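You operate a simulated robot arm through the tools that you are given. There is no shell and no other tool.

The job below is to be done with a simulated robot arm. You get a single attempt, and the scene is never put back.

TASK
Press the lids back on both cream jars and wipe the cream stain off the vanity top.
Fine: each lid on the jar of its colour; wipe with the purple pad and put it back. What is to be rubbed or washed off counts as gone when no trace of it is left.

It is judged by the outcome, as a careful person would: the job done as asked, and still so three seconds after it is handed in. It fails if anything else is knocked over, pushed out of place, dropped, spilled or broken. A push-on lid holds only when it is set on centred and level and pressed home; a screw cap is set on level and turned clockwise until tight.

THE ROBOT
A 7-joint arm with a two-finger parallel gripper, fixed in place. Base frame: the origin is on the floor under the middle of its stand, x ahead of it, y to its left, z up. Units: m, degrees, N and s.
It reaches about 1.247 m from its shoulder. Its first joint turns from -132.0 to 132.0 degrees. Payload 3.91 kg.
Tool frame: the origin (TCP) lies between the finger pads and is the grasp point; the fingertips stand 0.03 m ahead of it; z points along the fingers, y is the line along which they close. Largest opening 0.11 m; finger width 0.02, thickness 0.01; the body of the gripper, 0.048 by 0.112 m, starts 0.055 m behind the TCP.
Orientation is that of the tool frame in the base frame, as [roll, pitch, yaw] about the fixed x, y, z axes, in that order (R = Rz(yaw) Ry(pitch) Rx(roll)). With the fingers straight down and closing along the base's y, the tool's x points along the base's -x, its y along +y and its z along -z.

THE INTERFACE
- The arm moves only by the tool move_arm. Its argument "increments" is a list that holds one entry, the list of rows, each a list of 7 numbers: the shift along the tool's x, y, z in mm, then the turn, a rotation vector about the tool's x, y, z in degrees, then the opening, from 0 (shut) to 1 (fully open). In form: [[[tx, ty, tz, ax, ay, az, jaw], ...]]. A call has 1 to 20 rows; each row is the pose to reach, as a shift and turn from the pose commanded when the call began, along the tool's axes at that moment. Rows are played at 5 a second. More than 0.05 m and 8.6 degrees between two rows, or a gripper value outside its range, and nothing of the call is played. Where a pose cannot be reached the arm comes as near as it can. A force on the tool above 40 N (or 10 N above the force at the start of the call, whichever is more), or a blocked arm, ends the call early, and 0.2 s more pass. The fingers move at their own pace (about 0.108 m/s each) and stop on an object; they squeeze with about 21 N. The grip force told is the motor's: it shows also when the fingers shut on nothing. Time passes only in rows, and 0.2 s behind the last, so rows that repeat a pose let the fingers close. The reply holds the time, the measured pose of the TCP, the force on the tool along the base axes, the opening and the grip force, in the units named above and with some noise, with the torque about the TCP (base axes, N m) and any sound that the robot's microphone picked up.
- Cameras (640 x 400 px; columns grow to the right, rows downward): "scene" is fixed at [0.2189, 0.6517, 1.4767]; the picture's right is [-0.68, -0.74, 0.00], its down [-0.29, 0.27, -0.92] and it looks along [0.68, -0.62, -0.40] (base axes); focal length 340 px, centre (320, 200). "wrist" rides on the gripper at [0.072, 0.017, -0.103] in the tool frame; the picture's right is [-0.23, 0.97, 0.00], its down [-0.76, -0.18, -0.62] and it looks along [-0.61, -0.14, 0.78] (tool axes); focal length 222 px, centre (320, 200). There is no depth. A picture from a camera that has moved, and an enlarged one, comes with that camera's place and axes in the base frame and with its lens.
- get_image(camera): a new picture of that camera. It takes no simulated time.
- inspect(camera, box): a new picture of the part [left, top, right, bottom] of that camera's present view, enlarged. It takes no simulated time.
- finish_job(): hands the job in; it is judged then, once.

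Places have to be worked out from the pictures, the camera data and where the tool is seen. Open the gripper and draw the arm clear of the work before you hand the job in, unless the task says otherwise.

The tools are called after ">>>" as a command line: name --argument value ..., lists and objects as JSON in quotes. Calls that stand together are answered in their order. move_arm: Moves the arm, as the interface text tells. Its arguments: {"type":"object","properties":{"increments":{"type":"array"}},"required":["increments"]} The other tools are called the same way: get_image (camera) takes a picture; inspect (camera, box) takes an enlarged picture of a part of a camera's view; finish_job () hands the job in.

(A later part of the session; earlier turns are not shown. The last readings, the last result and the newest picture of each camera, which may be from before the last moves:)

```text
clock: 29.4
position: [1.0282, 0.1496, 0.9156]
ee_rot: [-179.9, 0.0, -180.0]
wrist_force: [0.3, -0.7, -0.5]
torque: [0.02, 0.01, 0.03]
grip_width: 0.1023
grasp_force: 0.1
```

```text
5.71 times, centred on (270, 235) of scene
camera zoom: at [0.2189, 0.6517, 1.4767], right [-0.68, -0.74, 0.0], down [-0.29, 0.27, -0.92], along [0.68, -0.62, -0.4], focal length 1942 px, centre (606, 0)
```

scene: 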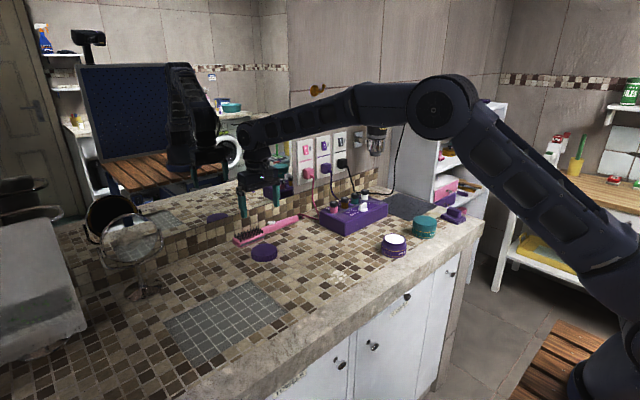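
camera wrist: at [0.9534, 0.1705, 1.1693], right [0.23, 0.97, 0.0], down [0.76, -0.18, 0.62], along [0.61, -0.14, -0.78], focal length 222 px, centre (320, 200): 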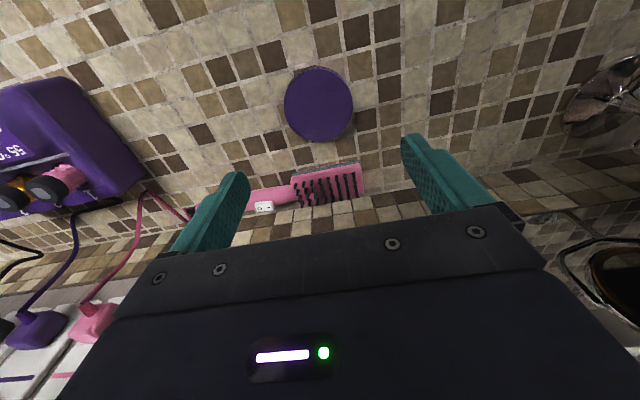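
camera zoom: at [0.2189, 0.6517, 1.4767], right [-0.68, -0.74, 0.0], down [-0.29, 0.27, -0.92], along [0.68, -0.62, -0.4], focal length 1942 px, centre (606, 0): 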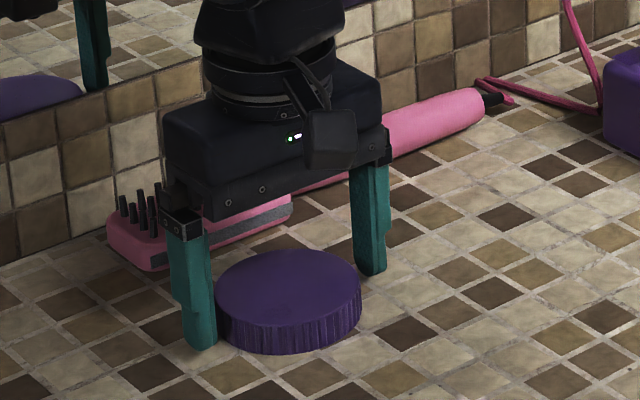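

The lid's edges in view match the teal lid's final centred grip almost exactly. I'll close on it and lift.

>>> move_arm --increments '[[[0, 0, 0, 0, 0, 0, 0.85], [0, 0, 0, 0, 0, 0, 0.75], [0, 0, 0, 0, 0, 0, 0.65], [0, 0, 0, 0, 0, 0, 0.65], [0, 0, 0, 0, 0, 0, 0.65]]]'

>>> inspect --camera "wrist" --box '[220, 80, 460, 230]'

```text
clock: 30.6
position: [1.0286, 0.1504, 0.9159]
ee_rot: [179.9, 0.0, 179.9]
wrist_force: [0.3, -0.5, -0.7]
torque: [0.0, -0.03, -0.02]
grip_width: 0.0801
grasp_force: 20.9
```

```text
2.67 times, centred on (340, 155) of wrist
camera zoom: at [0.956, 0.1678, 1.0194], right [0.23, 0.97, 0.0], down [0.76, -0.18, 0.62], along [0.61, -0.14, -0.78], focal length 592 px, centre (267, 320)
```

zoom: 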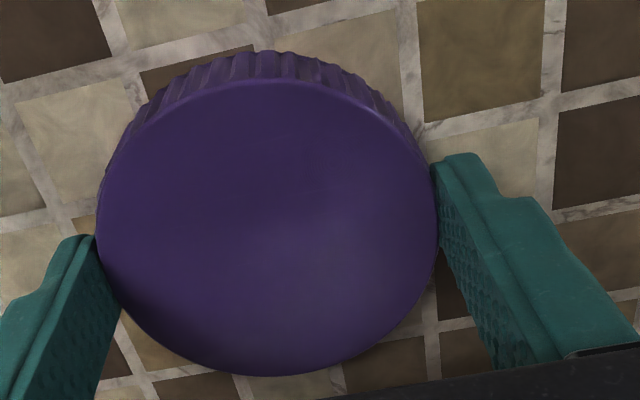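

Gripped at 80 mm. I'll lift 11 cm and carry the lid to a vantage beside the purple jar, the same relative spot as I used for the teal one.

>>> move_arm --increments '[[[0, 0, -10, 0, 0, 0, 0.65], [0, 0, -35, 0, 0, 0, 0.65], [0, 0, -70, 0, 0, 0, 0.65], [0, 0, -106, 0, 0, 0, 0.65], [25, -23, -106, 0, 0, 0, 0.65], [51, -47, -106, 0, 0, 0, 0.65], [76, -70, -106, 0, 0, 0, 0.65], [102, -93, -106, 0, 0, 0, 0.65], [127, -117, -106, 0, 0, 0, 0.65], [153, -140, -106, 0, 0, 0, 0.65], [178, -163, -106, 0, 0, 0, 0.65], [204, -187, -106, 0, 0, 0, 0.65], [229, -210, -106, 0, 0, 0, 0.65], [229, -210, -106, 0, 0, 0, 0.65], [229, -210, -106, 0, 0, 0, 0.65]]]'

>>> get_image --camera "wrist"

>>> inspect --camera "wrist" --box '[100, 40, 340, 190]'

>>> inspect --camera "scene" --box '[320, 180, 420, 260]'

```text
clock: 33.8
position: [0.8015, -0.0593, 1.0216]
ee_rot: [179.9, 0.0, 180.0]
wrist_force: [0.7, -0.6, 0.0]
torque: [0.02, 0.04, -0.02]
grip_width: 0.0797
grasp_force: 20.9
```

```text
taken
camera wrist: at [0.7267, -0.0428, 1.1255], right [0.23, 0.97, 0.0], down [0.76, -0.18, 0.62], along [0.61, -0.14, -0.78], focal length 222 px, centre (320, 200)
```

wrist: 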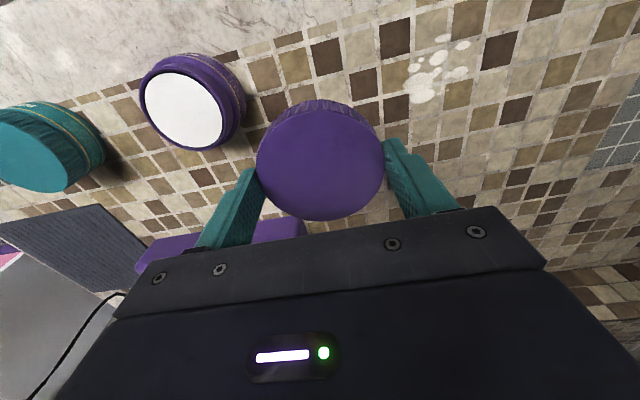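

```text
2.67 times, centred on (220, 115) of wrist
camera zoom: at [0.7267, -0.0428, 1.1255], right [0.23, 0.97, 0.0], down [0.76, -0.18, 0.62], along [0.61, -0.14, -0.78], focal length 592 px, centre (587, 427)
```

zoom: 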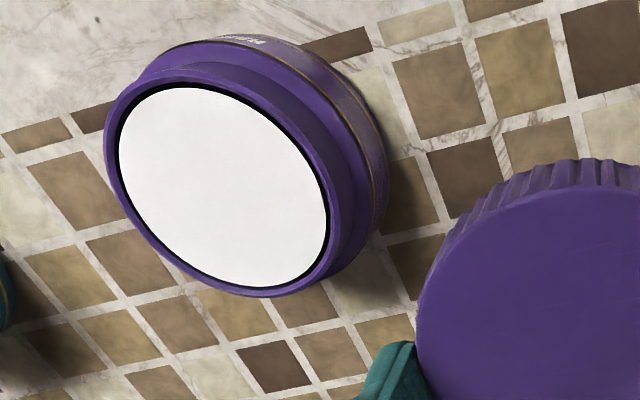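

```text
5.00 times, centred on (370, 220) of scene
camera zoom: at [0.2189, 0.6517, 1.4767], right [-0.68, -0.74, 0.0], down [-0.29, 0.27, -0.92], along [0.68, -0.62, -0.4], focal length 1699 px, centre (70, 100)
```

zoom: 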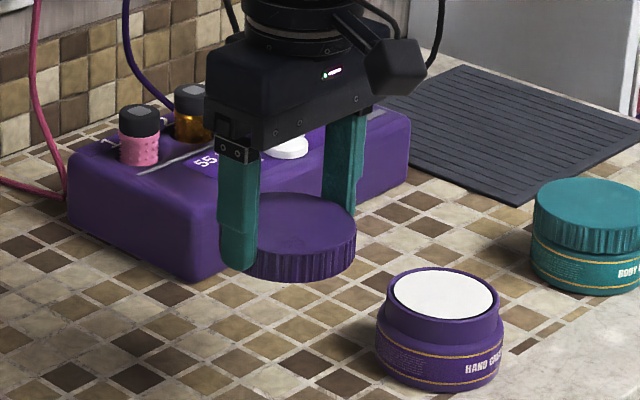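

The purple jar appears at about (0.761, -0.1705), the same height as the teal one. I'll bring the lid over it, about 2 cm above the rim, and compare views.

>>> move_arm --increments '[[[9, -27, 0, 0, 0, 0, 0.65], [19, -55, 0, 0, 0, 0, 0.65], [28, -82, 0, 0, 0, 0, 0.65], [38, -110, 0, 0, 0, 0, 0.65], [38, -110, 12, 0, 0, 0, 0.65], [38, -110, 24, 0, 0, 0, 0.65], [38, -110, 35, 0, 0, 0, 0.65], [38, -110, 35, 0, 0, 0, 0.65], [38, -110, 35, 0, 0, 0, 0.65]]]'

>>> inspect --camera "wrist" --box '[250, 65, 390, 155]'

>>> inspect --camera "scene" --box '[370, 215, 418, 265]'

```text
clock: 35.8
position: [0.761, -0.1688, 0.9875]
ee_rot: [-180.0, 0.1, -180.0]
wrist_force: [-0.2, 0.8, 0.4]
torque: [0.04, 0.04, -0.03]
grip_width: 0.0796
grasp_force: 20.8
```

```text
4.44 times, centred on (320, 110) of wrist
camera zoom: at [0.6891, -0.1519, 1.0909], right [0.23, 0.97, 0.0], down [0.76, -0.18, 0.62], along [0.61, -0.14, -0.78], focal length 987 px, centre (320, 600)
```

zoom: 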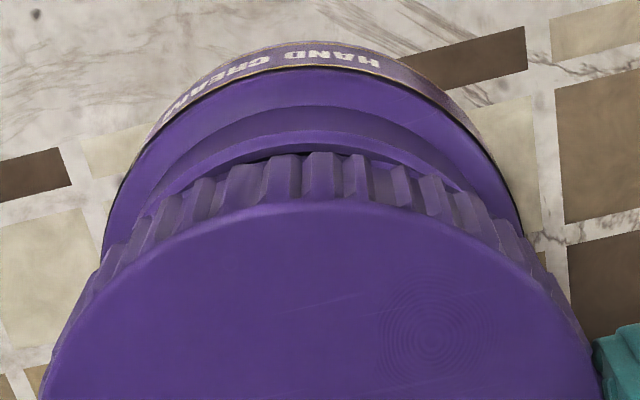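

```text
8.00 times, centred on (394, 240) of scene
camera zoom: at [0.2189, 0.6517, 1.4767], right [-0.68, -0.74, 0.0], down [-0.29, 0.27, -0.92], along [0.68, -0.62, -0.4], focal length 2719 px, centre (-272, -120)
```

zoom: 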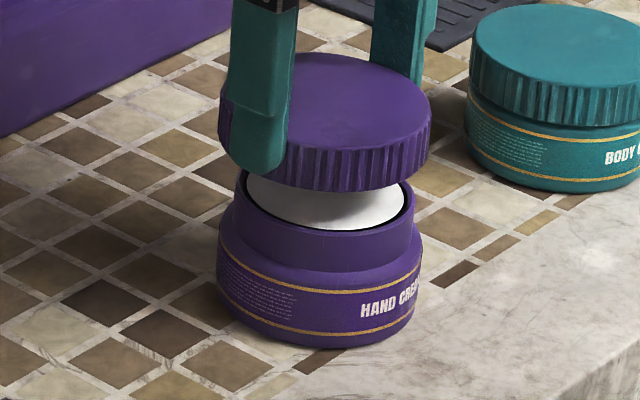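

The lid seems 2–4 mm too far toward the wall relative to the jar. I'll zoom in for a better measurement.

>>> inspect --camera "scene" --box '[374, 218, 422, 248]'

>>> inspect --camera "wrist" --box '[260, 70, 330, 115]'

>>> inspect --camera "wrist" --box '[310, 70, 380, 115]'

```text
13.33 times, centred on (398, 233) of scene
camera zoom: at [0.2189, 0.6517, 1.4767], right [-0.68, -0.74, 0.0], down [-0.29, 0.27, -0.92], along [0.68, -0.62, -0.4], focal length 4532 px, centre (-720, -240)
```

zoom: 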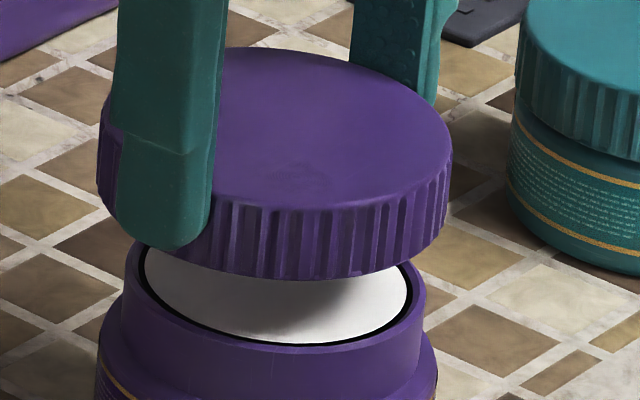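

```text
8.89 times, centred on (295, 92) of wrist
camera zoom: at [0.6891, -0.1519, 1.0909], right [0.23, 0.97, 0.0], down [0.76, -0.18, 0.62], along [0.61, -0.14, -0.78], focal length 1974 px, centre (542, 1156)
```

zoom: 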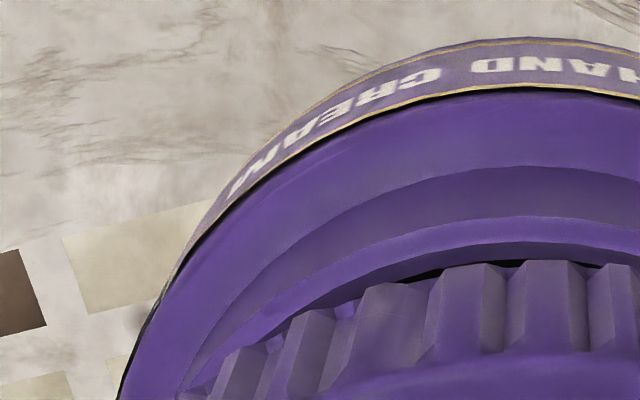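

```text
8.89 times, centred on (345, 92) of wrist
camera zoom: at [0.6891, -0.1519, 1.0909], right [0.23, 0.97, 0.0], down [0.76, -0.18, 0.62], along [0.61, -0.14, -0.78], focal length 1974 px, centre (98, 1156)
```

zoom: 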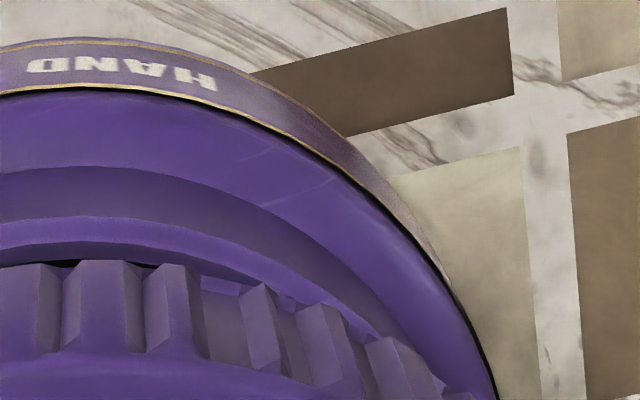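

Combining both views, the lid needs to move about -2.6 mm in x and -0.8 mm in y. I'll apply that, lower to just above the rim and recheck.

>>> move_arm --increments '[[[1.3, -0.4, 3, 0, 0, 0, 0.65], [2.6, -0.8, 8, 0, 0, 0, 0.65], [2.6, -0.8, 14, 0, 0, 0, 0.65], [2.6, -0.8, 14, 0, 0, 0, 0.65]]]'

>>> inspect --camera "wrist" --box '[250, 65, 390, 155]'

>>> inspect --camera "scene" --box '[374, 221, 422, 251]'

```text
clock: 36.8
position: [0.7586, -0.1704, 0.9726]
ee_rot: [-180.0, 0.0, 180.0]
wrist_force: [0.1, 1.0, -1.2]
torque: [0.03, -0.01, -0.01]
grip_width: 0.0802
grasp_force: 20.9
```

```text
4.44 times, centred on (320, 110) of wrist
camera zoom: at [0.687, -0.153, 1.0766], right [0.23, 0.97, 0.0], down [0.76, -0.18, 0.62], along [0.61, -0.14, -0.78], focal length 987 px, centre (320, 600)
```

zoom: 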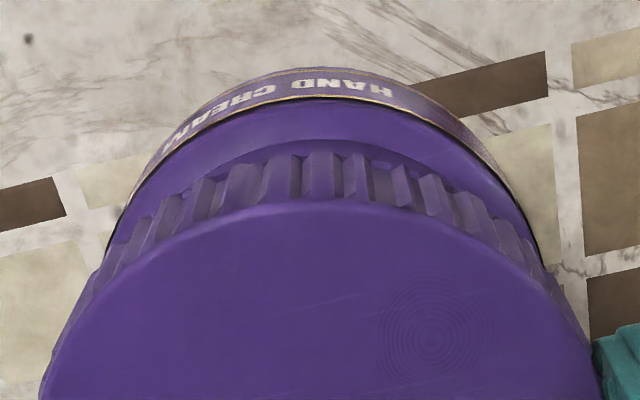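

```text
13.33 times, centred on (398, 236) of scene
camera zoom: at [0.2189, 0.6517, 1.4767], right [-0.68, -0.74, 0.0], down [-0.29, 0.27, -0.92], along [0.68, -0.62, -0.4], focal length 4532 px, centre (-720, -280)
```

zoom: 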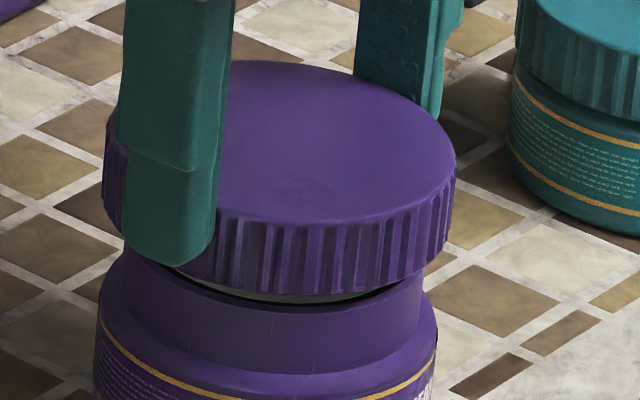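

Now the lid lines up with the jar to about 0.5 mm in both views. I'll descend slowly onto the neck.

>>> move_arm --increments '[[[0, 0, 2, 0, 0, 0, 0.65], [0, 0, 4, 0, 0, 0, 0.65], [0, 0, 6, 0, 0, 0, 0.65], [0, 0, 8, 0, 0, 0, 0.65], [0, 0, 10, 0, 0, 0, 0.65], [0, 0, 11, 0, 0, 0, 0.65], [0, 0, 11, 0, 0, 0, 0.65]]]'

>>> inspect --camera "scene" --box '[374, 221, 422, 251]'

>>> inspect --camera "wrist" --box '[250, 65, 390, 155]'

```text
clock: 38.4
position: [0.7592, -0.1716, 0.9618]
ee_rot: [-180.0, 0.0, -180.0]
wrist_force: [0.4, 0.7, -0.7]
torque: [-0.02, -0.02, -0.01]
grip_width: 0.0802
grasp_force: 21.4
```

```text
13.33 times, centred on (398, 236) of scene
camera zoom: at [0.2189, 0.6517, 1.4767], right [-0.68, -0.74, 0.0], down [-0.29, 0.27, -0.92], along [0.68, -0.62, -0.4], focal length 4532 px, centre (-720, -280)
```

zoom: 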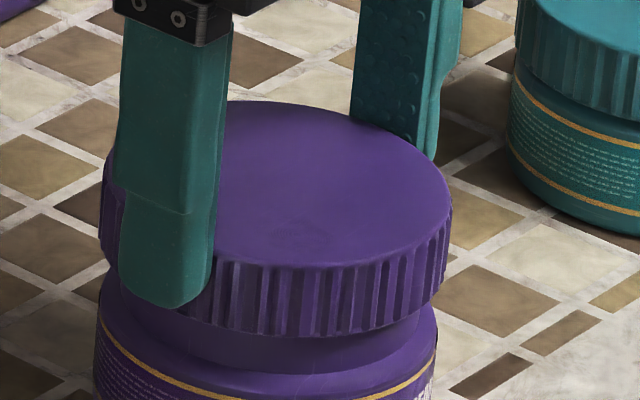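

```text
4.44 times, centred on (320, 110) of wrist
camera zoom: at [0.6868, -0.1528, 1.0655], right [0.23, 0.97, 0.0], down [0.76, -0.18, 0.62], along [0.61, -0.14, -0.78], focal length 987 px, centre (320, 600)
```

zoom: 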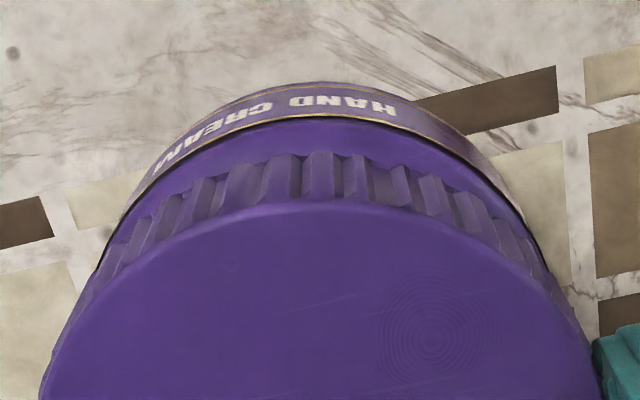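

The lid is over the neck with no resistance. I'll continue down, then go in 1 mm steps to the snap.

>>> move_arm --increments '[[[0, 0, 2, 0, 0, 0, 0.65], [0, 0, 4, 0, 0, 0, 0.65], [0, 0, 6, 0, 0, 0, 0.65], [0, 0, 8, 0, 0, 0, 0.65], [0, 0, 9, 0, 0, 0, 0.65], [0, 0, 10, 0, 0, 0, 0.65], [0, 0, 10, 0, 0, 0, 0.65]]]'

>>> inspect --camera "scene" --box '[374, 221, 422, 251]'

```text
clock: 40.0
position: [0.7598, -0.1714, 0.9522]
ee_rot: [-180.0, 0.1, -180.0]
wrist_force: [-0.2, -0.1, 0.0]
torque: [0.02, 0.04, 0.04]
grip_width: 0.08
grasp_force: 21.2
```

```text
13.33 times, centred on (398, 236) of scene
camera zoom: at [0.2189, 0.6517, 1.4767], right [-0.68, -0.74, 0.0], down [-0.29, 0.27, -0.92], along [0.68, -0.62, -0.4], focal length 4532 px, centre (-720, -280)
```

zoom: 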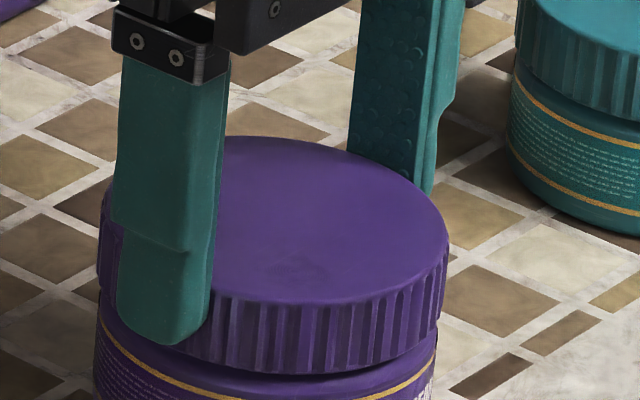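

The lid is almost at the shoulder with zero force. I'll press in 1 mm steps until it snaps.

>>> move_arm --increments '[[[0, 0, 1, 0, 0, 0, 0.65], [0, 0, 2, 0, 0, 0, 0.65], [0, 0, 3, 0, 0, 0, 0.65], [0, 0, 4, 0, 0, 0, 0.65], [0, 0, 4, 0, 0, 0, 0.65]]]'

>>> inspect --camera "scene" --box '[374, 221, 422, 251]'

```text
clock: 41.2
position: [0.7602, -0.1697, 0.9495]
ee_rot: [180.0, 0.1, -180.0]
wrist_force: [-4.8, 5.0, 26.0]
torque: [0.23, 0.06, 0.03]
grip_width: 0.0797
grasp_force: 21.2
heard: snap
```

```text
13.33 times, centred on (398, 236) of scene
camera zoom: at [0.2189, 0.6517, 1.4767], right [-0.68, -0.74, 0.0], down [-0.29, 0.27, -0.92], along [0.68, -0.62, -0.4], focal length 4532 px, centre (-720, -280)
```

zoom: 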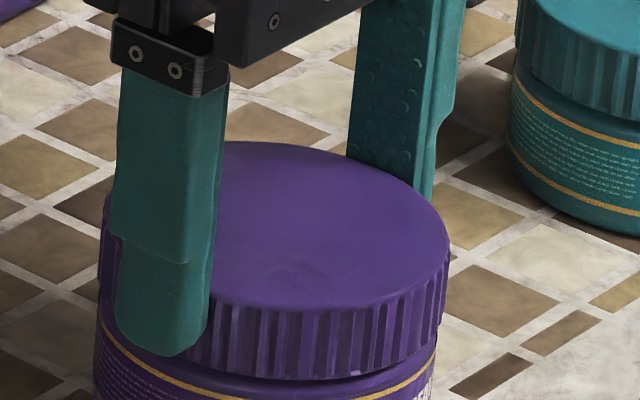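

A snap was heard, so the purple lid is home. I'll release and rise, then check both jars.

>>> move_arm --increments '[[[0, 0, -1, 0, 0, 0, 0.72], [0, 0, -2, 0, 0, 0, 0.85], [0, 0, -2.5, 0, 0, 0, 0.95], [0, 0, -15, 0, 0, 0, 0.95], [0, 0, -45, 0, 0, 0, 0.95], [0, 0, -80, 0, 0, 0, 0.95], [0, 0, -120, 0, 0, 0, 0.95], [0, 0, -120, 0, 0, 0, 0.95]]]'

>>> get_image --camera "wrist"

>>> inspect --camera "scene" --box '[370, 200, 450, 260]'

>>> inspect --camera "scene" --box '[434, 195, 474, 230]'

```text
clock: 43.0
position: [0.7594, -0.1702, 1.0677]
ee_rot: [180.0, 0.0, 180.0]
wrist_force: [-0.3, 0.3, 0.8]
torque: [0.01, -0.02, 0.0]
grip_width: 0.1045
grasp_force: 0.0
```

```text
taken
camera wrist: at [0.6875, -0.1534, 1.1713], right [0.23, 0.97, 0.0], down [0.76, -0.18, 0.62], along [0.61, -0.14, -0.78], focal length 222 px, centre (320, 200)
```

wrist: 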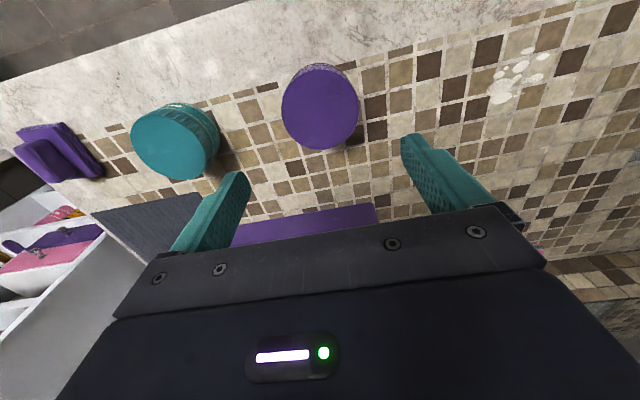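

```text
6.67 times, centred on (410, 230) of scene
camera zoom: at [0.2189, 0.6517, 1.4767], right [-0.68, -0.74, 0.0], down [-0.29, 0.27, -0.92], along [0.68, -0.62, -0.4], focal length 2266 px, centre (-280, 0)
```

zoom: 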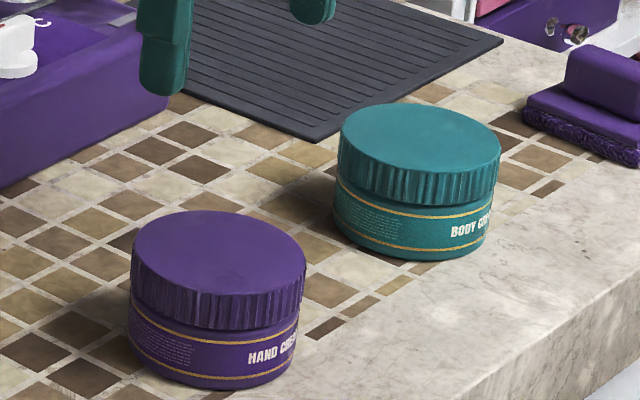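

```text
11.43 times, centred on (454, 212) of scene
camera zoom: at [0.2189, 0.6517, 1.4767], right [-0.68, -0.74, 0.0], down [-0.29, 0.27, -0.92], along [0.68, -0.62, -0.4], focal length 3884 px, centre (-1211, 57)
```

zoom: 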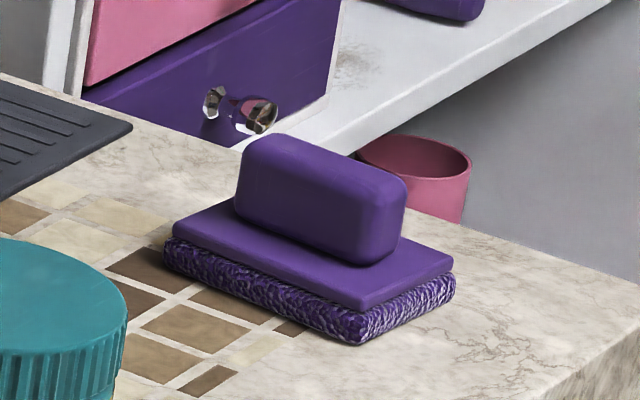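

Both lids look level and flush. The pad's long side runs roughly along x, so its handle can be gripped across y; I'll move above it near (0.747, -0.535) for a closer look.

>>> move_arm --increments '[[[1, -35, 0, 0, 0, 0, 0.95], [2, -70, 0, 0, 0, 0, 0.95], [4, -105, 0, 0, 0, 0, 0.95], [5, -140, 0, 0, 0, 0, 0.95], [6, -175, 0, 0, 0, 0, 0.95], [7, -210, 0, 0, 0, 0, 0.95], [8, -245, 0, 0, 0, 0, 0.95], [9, -280, 0, 0, 0, 0, 0.95], [11, -320, 0, 0, 0, 0, 0.95], [12, -345, 0, 0, 0, 0, 0.95], [12, -365, 0, 0, 0, 0, 0.95], [12, -365, 0, 0, 0, 0, 0.95]]]'

>>> get_image --camera "wrist"

>>> inspect --camera "wrist" --box '[240, 60, 400, 160]'

>>> get_image --camera "scene"

```text
clock: 45.6
position: [0.7477, -0.5361, 1.0694]
ee_rot: [-180.0, 0.0, 180.0]
wrist_force: [0.4, 0.6, -0.1]
torque: [0.02, -0.01, -0.02]
grip_width: 0.1045
grasp_force: 0.1
```

```text
taken
camera wrist: at [0.6742, -0.5185, 1.1717], right [0.23, 0.97, 0.0], down [0.76, -0.18, 0.62], along [0.61, -0.14, -0.78], focal length 222 px, centre (320, 200)
```

wrist: 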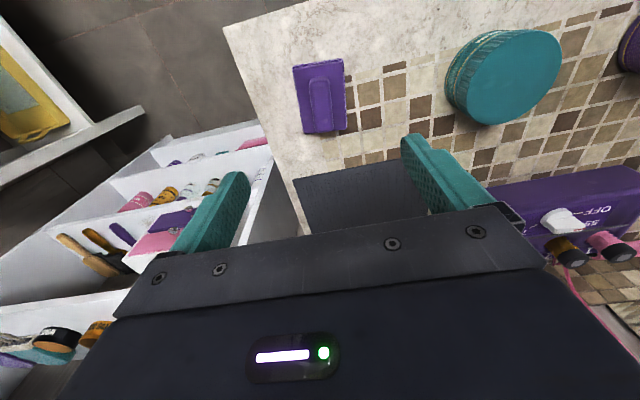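

```text
4.00 times, centred on (320, 110) of wrist
camera zoom: at [0.6742, -0.5185, 1.1717], right [0.23, 0.97, 0.0], down [0.76, -0.18, 0.62], along [0.61, -0.14, -0.78], focal length 888 px, centre (320, 560)
```

zoom: 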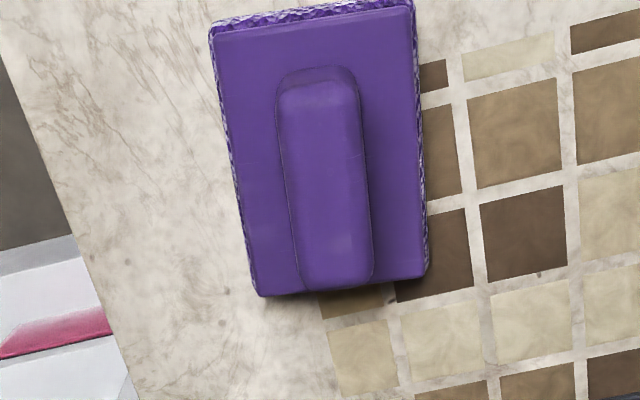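

```text
taken
```

scene: 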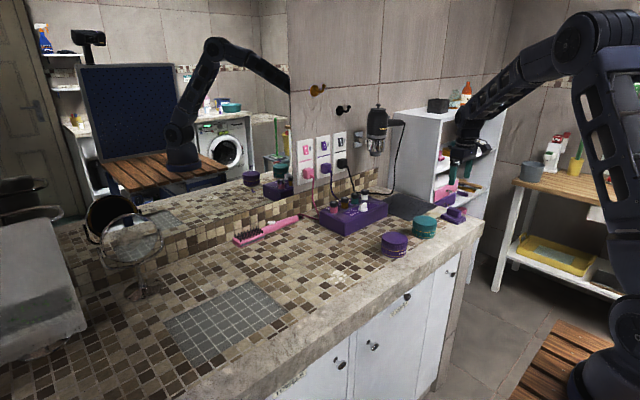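

The pad centre is near (0.742, -0.532), yawed about -6°, with its handle about 21 mm wide. I'll turn 6° to match, centre over the handle and descend partway to check.

>>> move_arm --increments '[[[3, 2, 20, 0, 0, 3, 0.8], [6.2, 3.6, 45, 0, 0, 6, 0.7], [6.2, 3.6, 70, 0, 0, 6, 0.6], [6.2, 3.6, 92, 0, 0, 6, 0.6], [6.2, 3.6, 92, 0, 0, 6, 0.6]]]'

>>> get_image --camera "wrist"

>>> inspect --camera "wrist" --box '[240, 80, 400, 210]'

>>> inspect --camera "scene" --box '[424, 170, 484, 230]'

```text
clock: 46.8
position: [0.7407, -0.5308, 0.9758]
ee_rot: [-179.9, 0.0, 174.0]
wrist_force: [0.2, -0.3, 0.8]
torque: [-0.01, -0.01, -0.03]
grip_width: 0.0659
grasp_force: 0.0
```

```text
taken
camera wrist: at [0.6705, -0.5071, 1.0789], right [0.33, 0.94, 0.0], down [0.74, -0.26, 0.62], along [0.59, -0.2, -0.78], focal length 222 px, centre (320, 200)
```

wrist: 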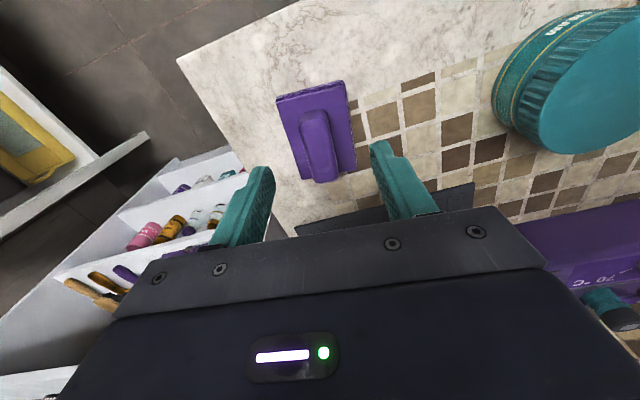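

```text
3.08 times, centred on (320, 145) of wrist
camera zoom: at [0.6705, -0.5071, 1.0789], right [0.33, 0.94, 0.0], down [0.74, -0.26, 0.62], along [0.59, -0.2, -0.78], focal length 684 px, centre (320, 369)
```

zoom: 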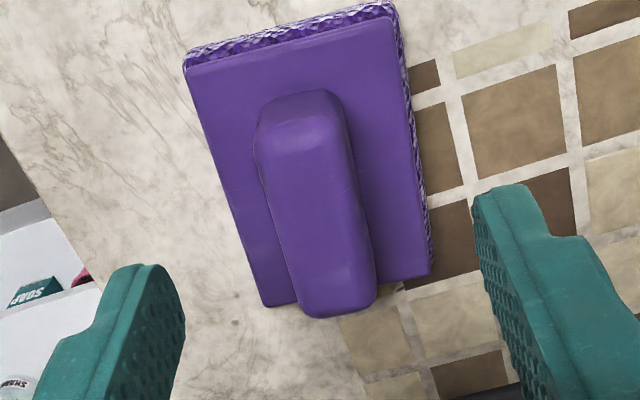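

```text
6.67 times, centred on (454, 200) of scene
camera zoom: at [0.2189, 0.6517, 1.4767], right [-0.68, -0.74, 0.0], down [-0.29, 0.27, -0.92], along [0.68, -0.62, -0.4], focal length 2266 px, centre (-573, 200)
```

zoom: 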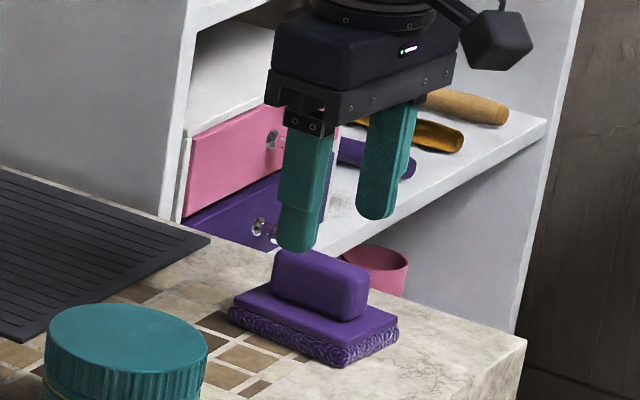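

The pad is square to the gripper, its centre 3 mm off in tool -x and on-axis in y. I'll descend to TCP z≈0.938 and check the fingertips' height relative to the pad's plate.

>>> move_arm --increments '[[[-1, 0, 10, 0, 0, 0, 0.5], [-2.5, 0, 20, 0, 0, 0, 0.5], [-2.5, 0, 30, 0, 0, 0, 0.5], [-2.5, 0, 38, 0, 0, 0, 0.5], [-2.5, 0, 38, 0, 0, 0, 0.5]]]'

>>> inspect --camera "wrist" --box '[240, 80, 400, 210]'

>>> inspect --camera "scene" --box '[434, 185, 474, 225]'

```text
clock: 48.0
position: [0.7424, -0.5303, 0.9378]
ee_rot: [-180.0, 0.0, 174.0]
wrist_force: [0.4, 1.2, -0.2]
torque: [-0.03, -0.01, 0.02]
grip_width: 0.055
grasp_force: 0.1
```

```text
3.08 times, centred on (320, 145) of wrist
camera zoom: at [0.6729, -0.5076, 1.0414], right [0.33, 0.94, 0.0], down [0.74, -0.26, 0.62], along [0.59, -0.2, -0.78], focal length 684 px, centre (320, 369)
```

zoom: 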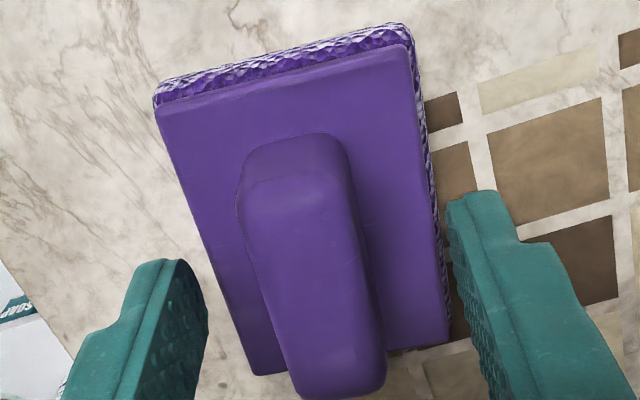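

```text
10.00 times, centred on (454, 205) of scene
camera zoom: at [0.2189, 0.6517, 1.4767], right [-0.68, -0.74, 0.0], down [-0.29, 0.27, -0.92], along [0.68, -0.62, -0.4], focal length 3399 px, centre (-1020, 150)
```

zoom: 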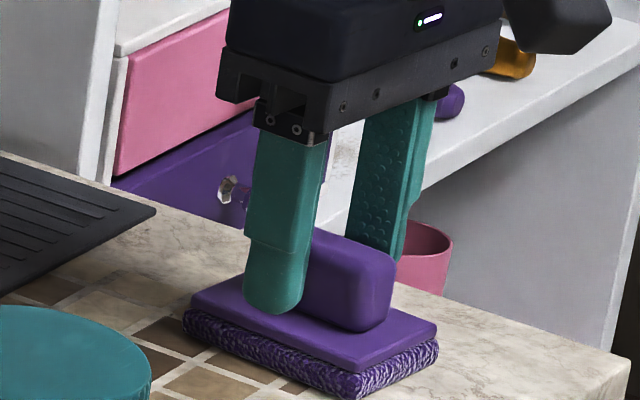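

The fingertips are about 1 cm above the plate. I'll lower 5 mm more and close on the handle.

>>> move_arm --increments '[[[0, 0, 3, 0, 0, 0, 0.45], [0, 0, 5, 0, 0, 0, 0.35], [0, 0, 5, 0, 0, 0, 0.25], [0, 0, 5, 0, 0, 0, 0.12], [0, 0, 5, 0, 0, 0, 0.1], [0, 0, 5, 0, 0, 0, 0.1]]]'

>>> inspect --camera "wrist" --box '[240, 80, 400, 210]'

>>> inspect --camera "scene" --box '[434, 185, 474, 225]'

```text
clock: 49.4
position: [0.743, -0.5329, 0.9337]
ee_rot: [-179.9, 0.0, 174.0]
wrist_force: [0.0, 0.0, 0.0]
torque: [-0.02, 0.03, 0.01]
grip_width: 0.0212
grasp_force: 20.9
```

```text
3.08 times, centred on (320, 145) of wrist
camera zoom: at [0.673, -0.5076, 1.0366], right [0.33, 0.94, 0.0], down [0.74, -0.26, 0.62], along [0.59, -0.2, -0.78], focal length 684 px, centre (320, 369)
```

zoom: 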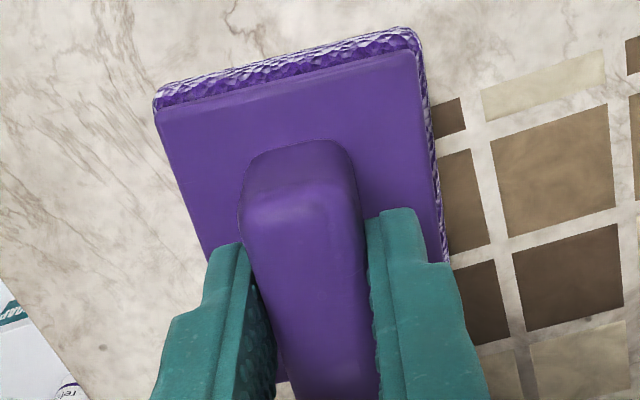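

```text
10.00 times, centred on (454, 205) of scene
camera zoom: at [0.2189, 0.6517, 1.4767], right [-0.68, -0.74, 0.0], down [-0.29, 0.27, -0.92], along [0.68, -0.62, -0.4], focal length 3399 px, centre (-1020, 150)
```

zoom: 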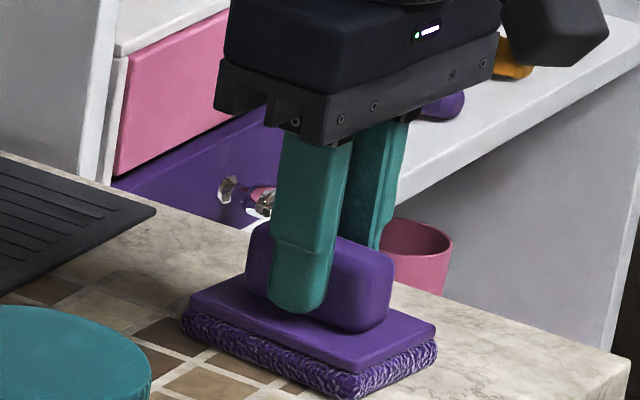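

The handle is gripped (21.2 mm). I'll lift the pad well clear of the jars and carry it over to above the stain near (0.787, 0.058).

>>> move_arm --increments '[[[0, 0, -15, 0, 0, 0, 0.1], [0, 0, -50, 0, 0, 0, 0.1], [0, 0, -90, 0, 0, 0, 0.1], [0, 0, -126, 0, 0, 0, 0.1], [1, 30, -126, 0, 0, 0, 0.1], [2, 70, -126, 0, 0, 0, 0.1], [3.5, 110, -126, 0, 0, 0, 0.1], [5, 150, -126, 0, 0, 0, 0.1], [6, 190, -126, 0, 0, 0, 0.1], [7, 230, -126, 0, 0, 0, 0.1], [8, 270, -126, 0, 0, 0, 0.1], [9.5, 310, -126, 0, 0, 0, 0.1], [11, 350, -126, 0, 0, 0, 0.1], [12, 390, -126, 0, 0, 0, 0.1], [13, 430, -126, 0, 0, 0, 0.1], [14, 470, -126, 0, 0, 0, 0.1], [15.5, 510, -126, 0, 0, 0, 0.1], [17, 555, -126, 0, 0, 0, 0.1], [17.9, 591.4, -126, 0, 0, 0, 0.1], [17.9, 591.4, -126, 0, 0, 0, 0.1]]]'

>>> get_image --camera "wrist"

>>> inspect --camera "scene" --box '[280, 170, 440, 290]'

```text
clock: 53.6
position: [0.7874, 0.057, 1.0589]
ee_rot: [-180.0, 0.0, 174.1]
wrist_force: [-0.1, -0.1, 0.2]
torque: [-0.02, 0.01, 0.01]
grip_width: 0.0212
grasp_force: 21.0
```

```text
taken
camera wrist: at [0.7174, 0.0826, 1.1626], right [0.33, 0.94, 0.0], down [0.74, -0.26, 0.62], along [0.59, -0.2, -0.78], focal length 222 px, centre (320, 200)
```

wrist: 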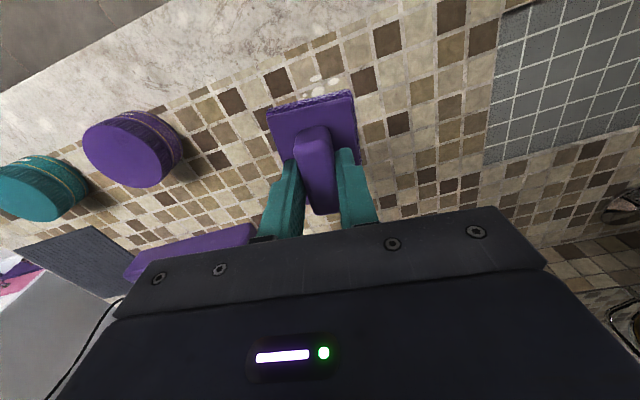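

```text
3.33 times, centred on (360, 230) of scene
camera zoom: at [0.2189, 0.6517, 1.4767], right [-0.68, -0.74, 0.0], down [-0.29, 0.27, -0.92], along [0.68, -0.62, -0.4], focal length 1133 px, centre (187, 100)
```

zoom: 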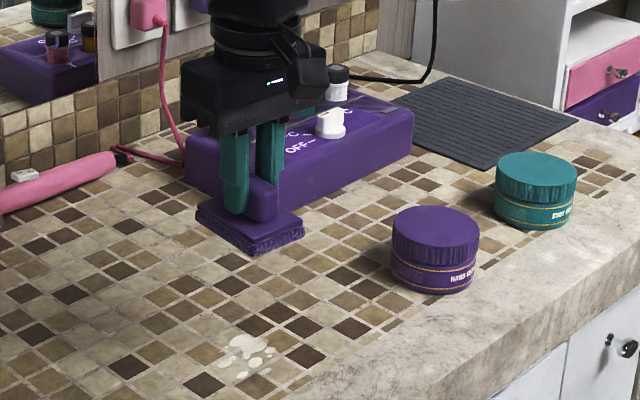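

The pad hangs level and the stain is just below and ahead of it. I'll shift 6 cm to the -y side of the stain and lower the pad to just above the counter.

>>> move_arm --increments '[[[0, -30, 20, 0, 0, 0, 0.1], [0, -60, 50, 0, 0, 0, 0.1], [0, -60, 80, 0, 0, 0, 0.1], [0, -60, 105, 0, 0, 0, 0.1], [0, -60, 120, 0, 0, 0, 0.1], [0, -60, 124, 0, 0, 0, 0.1], [0, -60, 126, 0, 0, 0, 0.1], [0, -60, 126, 0, 0, 0, 0.1]]]'

>>> inspect --camera "scene" --box '[310, 210, 410, 290]'

>>> get_image --camera "wrist"

```text
clock: 55.4
position: [0.7817, -0.0018, 0.9325]
ee_rot: [179.9, 0.0, 174.0]
wrist_force: [-0.4, -0.6, -0.7]
torque: [-0.02, 0.0, 0.01]
grip_width: 0.0212
grasp_force: 21.3
```

```text
5.00 times, centred on (360, 250) of scene
camera zoom: at [0.2189, 0.6517, 1.4767], right [-0.68, -0.74, 0.0], down [-0.29, 0.27, -0.92], along [0.68, -0.62, -0.4], focal length 1699 px, centre (120, -50)
```

zoom: 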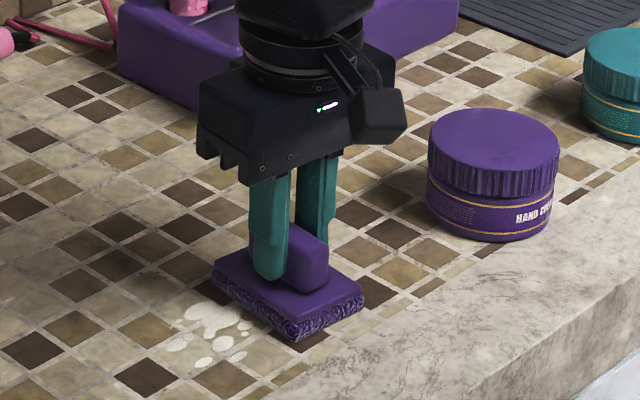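

```text
taken
camera wrist: at [0.7109, 0.0231, 1.0368], right [0.33, 0.94, 0.0], down [0.74, -0.26, 0.62], along [0.59, -0.2, -0.78], focal length 222 px, centre (320, 200)
```

wrist: 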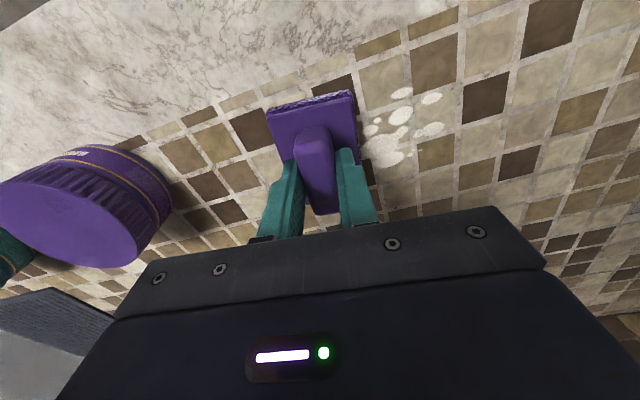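

The pad is at touching height with no load yet; the stain spans roughly y +32…+92 mm and x -28…+30 mm from the TCP in the tool frame. I'll press lightly 1.5 mm to see the force.

>>> move_arm --increments '[[[0, 0, 0.7, 0, 0, 0, 0.1], [0, 0, 1.5, 0, 0, 0, 0.1], [0, 0, 1.5, 0, 0, 0, 0.1]]]'

```text
clock: 56.2
position: [0.782, -0.0014, 0.933]
ee_rot: [-179.9, 0.1, 174.0]
wrist_force: [0.6, 0.2, 22.6]
torque: [0.0, 0.01, 0.02]
grip_width: 0.021
grasp_force: 21.2
```

That gives 23 N; I'll ease off slightly to about 12–15 N and wipe across the stain and back.

>>> move_arm --increments '[[[0, 5, -0.5, 0, 0, 0, 0.1], [0, 18, -0.5, 0, 0, 0, 0.1], [0, 31, -0.5, 0, 0, 0, 0.1], [0, 44, -0.5, 0, 0, 0, 0.1], [0, 57, -0.5, 0, 0, 0, 0.1], [0, 70, -0.5, 0, 0, 0, 0.1], [0, 83, -0.5, 0, 0, 0, 0.1], [0, 96, -0.5, 0, 0, 0, 0.1], [0, 109, -0.5, 0, 0, 0, 0.1], [0, 122, -0.5, 0, 0, 0, 0.1], [10, 122, -0.5, 0, 0, 0, 0.1], [10, 109, -0.5, 0, 0, 0, 0.1], [10, 96, -0.5, 0, 0, 0, 0.1], [10, 83, -0.5, 0, 0, 0, 0.1], [10, 70, -0.5, 0, 0, 0, 0.1], [10, 57, -0.5, 0, 0, 0, 0.1], [10, 44, -0.5, 0, 0, 0, 0.1], [10, 31, -0.5, 0, 0, 0, 0.1], [10, 18, -0.5, 0, 0, 0, 0.1], [10, 2, -0.5, 0, 0, 0, 0.1]]]'

>>> inspect --camera "scene" --box '[310, 210, 410, 290]'

>>> inspect --camera "wrist" --box '[240, 40, 480, 210]'

```text
clock: 60.4
position: [0.7715, 0.0013, 0.9331]
ee_rot: [-180.0, 0.0, 173.9]
wrist_force: [0.3, 1.8, 9.3]
torque: [0.01, -0.07, -0.13]
grip_width: 0.021
grasp_force: 21.0
```

```text
5.00 times, centred on (360, 250) of scene
camera zoom: at [0.2189, 0.6517, 1.4767], right [-0.68, -0.74, 0.0], down [-0.29, 0.27, -0.92], along [0.68, -0.62, -0.4], focal length 1699 px, centre (120, -50)
```

zoom: 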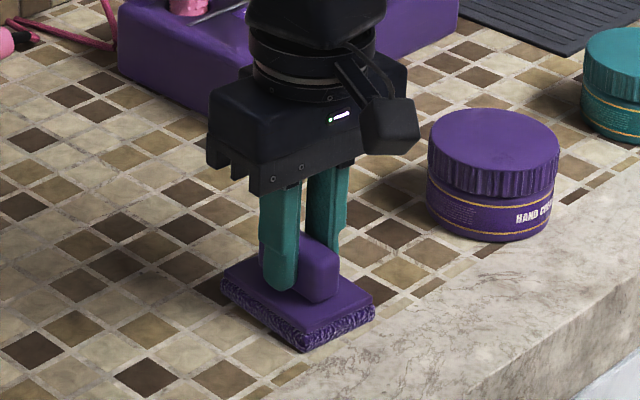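

```text
2.35 times, centred on (360, 125) of wrist
camera zoom: at [0.7003, 0.0259, 1.036], right [0.33, 0.94, 0.0], down [0.74, -0.26, 0.62], along [0.59, -0.2, -0.78], focal length 523 px, centre (226, 376)
```

zoom: 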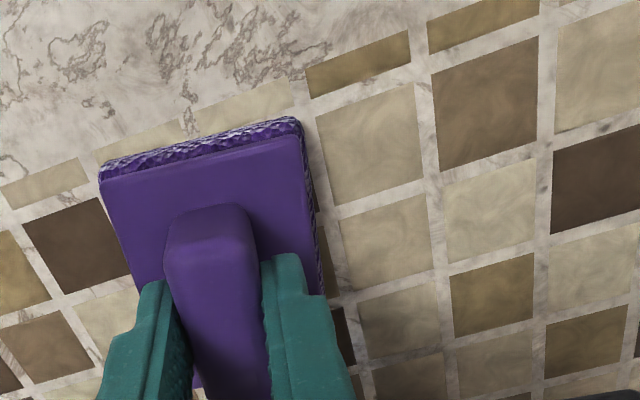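

The stain appears gone. To leave no faint trace I'll make another pass out and back at different x offsets before inspecting closely.

>>> move_arm --increments '[[[-11, 0, 0, 0, 0, 0, 0.1], [-22, 2, 0, 0, 0, 0, 0.1], [-22, 18, 0, 0, 0, 0, 0.1], [-22, 33, 0, 0, 0, 0, 0.1], [-22, 48, 0, 0, 0, 0, 0.1], [-22, 63, 0, 0, 0, 0, 0.1], [-22, 78, 0, 0, 0, 0, 0.1], [-22, 93, 0, 0, 0, 0, 0.1], [-22, 108, 0, 0, 0, 0, 0.1], [-22, 123, 0, 0, 0, 0, 0.1], [-10, 123, 0, 0, 0, 0, 0.1], [-6, 108, 0, 0, 0, 0, 0.1], [-6, 93, 0, 0, 0, 0, 0.1], [-6, 78, 0, 0, 0, 0, 0.1], [-6, 63, 0, 0, 0, 0, 0.1], [-6, 48, 0, 0, 0, 0, 0.1], [-6, 33, 0, 0, 0, 0, 0.1], [-6, 18, 0, 0, 0, 0, 0.1], [-6, 2, 0, 0, 0, 0, 0.1], [-6, -8, 0, 0, 0, 0, 0.1]]]'

>>> inspect --camera "scene" --box '[305, 240, 375, 296]'

>>> inspect --camera "wrist" --box '[320, 60, 480, 180]'

```text
clock: 64.6
position: [0.7768, -0.0073, 0.932]
ee_rot: [-180.0, 0.1, 174.0]
wrist_force: [1.2, 8.3, 25.9]
torque: [0.22, 0.13, -0.07]
grip_width: 0.0214
grasp_force: 21.2
```

```text
7.14 times, centred on (340, 268) of scene
camera zoom: at [0.2189, 0.6517, 1.4767], right [-0.68, -0.74, 0.0], down [-0.29, 0.27, -0.92], along [0.68, -0.62, -0.4], focal length 2428 px, centre (177, -286)
```

zoom: 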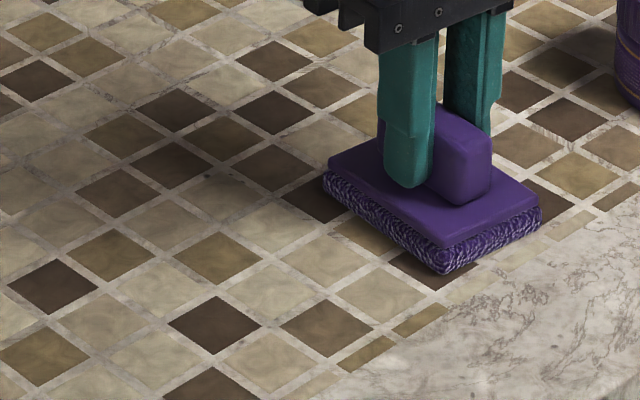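

```text
3.33 times, centred on (400, 120) of wrist
camera zoom: at [0.7062, 0.018, 1.0358], right [0.33, 0.94, 0.0], down [0.74, -0.26, 0.62], along [0.59, -0.2, -0.78], focal length 740 px, centre (53, 467)
```

zoom: 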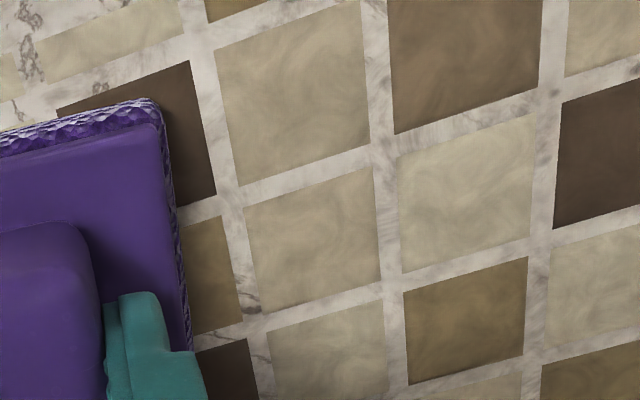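

No trace visible in either view. I'll raise the pad 6 cm, moving it aside, to inspect the whole wiped area including where the pad stood.

>>> move_arm --increments '[[[0, 0, -15, 0, 0, 0, 0.1], [0, -10, -45, 0, 0, 0, 0.1], [0, -30, -80, 0, 0, 0, 0.1], [0, -50, -115, 0, 0, 0, 0.1], [0, -50, -127, 0, 0, 0, 0.1], [0, -50, -127, 0, 0, 0, 0.1]]]'

>>> get_image --camera "wrist"

>>> inspect --camera "wrist" --box '[300, 20, 480, 130]'

>>> inspect --camera "scene" --box '[300, 240, 400, 300]'

>>> inspect --camera "scene" --box '[320, 262, 360, 287]'

```text
clock: 66.0
position: [0.7716, -0.0571, 1.0595]
ee_rot: [-180.0, 0.0, 173.9]
wrist_force: [-0.2, 0.5, -0.3]
torque: [-0.02, -0.03, 0.0]
grip_width: 0.021
grasp_force: 20.9
```

```text
taken
camera wrist: at [0.7014, -0.0322, 1.163], right [0.33, 0.94, 0.0], down [0.74, -0.26, 0.62], along [0.59, -0.2, -0.78], focal length 222 px, centre (320, 200)
```

wrist: 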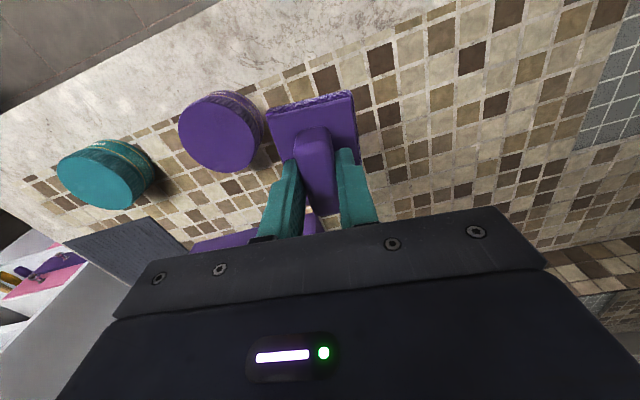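

```text
3.56 times, centred on (390, 75) of wrist
camera zoom: at [0.7014, -0.0322, 1.163], right [0.33, 0.94, 0.0], down [0.74, -0.26, 0.62], along [0.59, -0.2, -0.78], focal length 790 px, centre (71, 644)
```

zoom: 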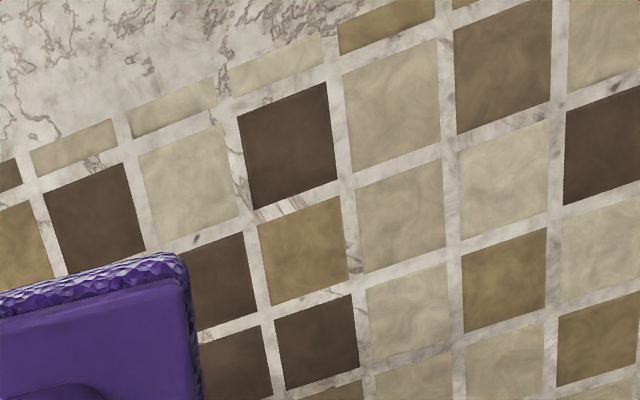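

```text
6.40 times, centred on (350, 270) of scene
camera zoom: at [0.2189, 0.6517, 1.4767], right [-0.68, -0.74, 0.0], down [-0.29, 0.27, -0.92], along [0.68, -0.62, -0.4], focal length 2175 px, centre (128, -248)
```

zoom: 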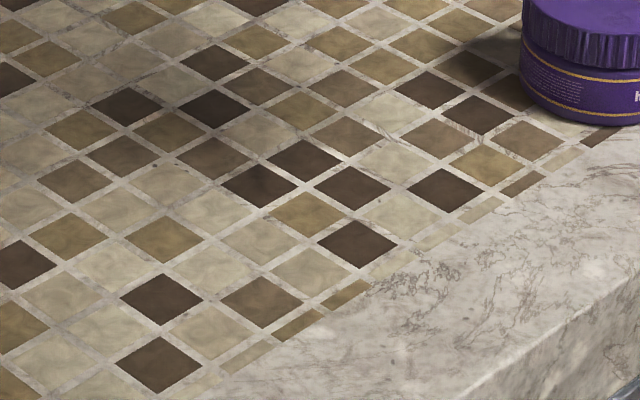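

```text
16.00 times, centred on (340, 274) of scene
camera zoom: at [0.2189, 0.6517, 1.4767], right [-0.68, -0.74, 0.0], down [-0.29, 0.27, -0.92], along [0.68, -0.62, -0.4], focal length 5438 px, centre (0, -992)
```

zoom: 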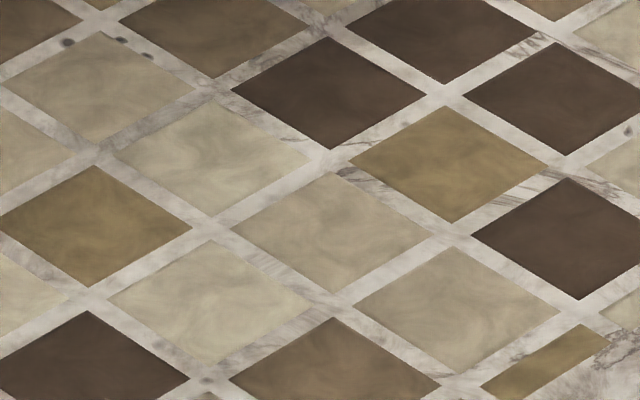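

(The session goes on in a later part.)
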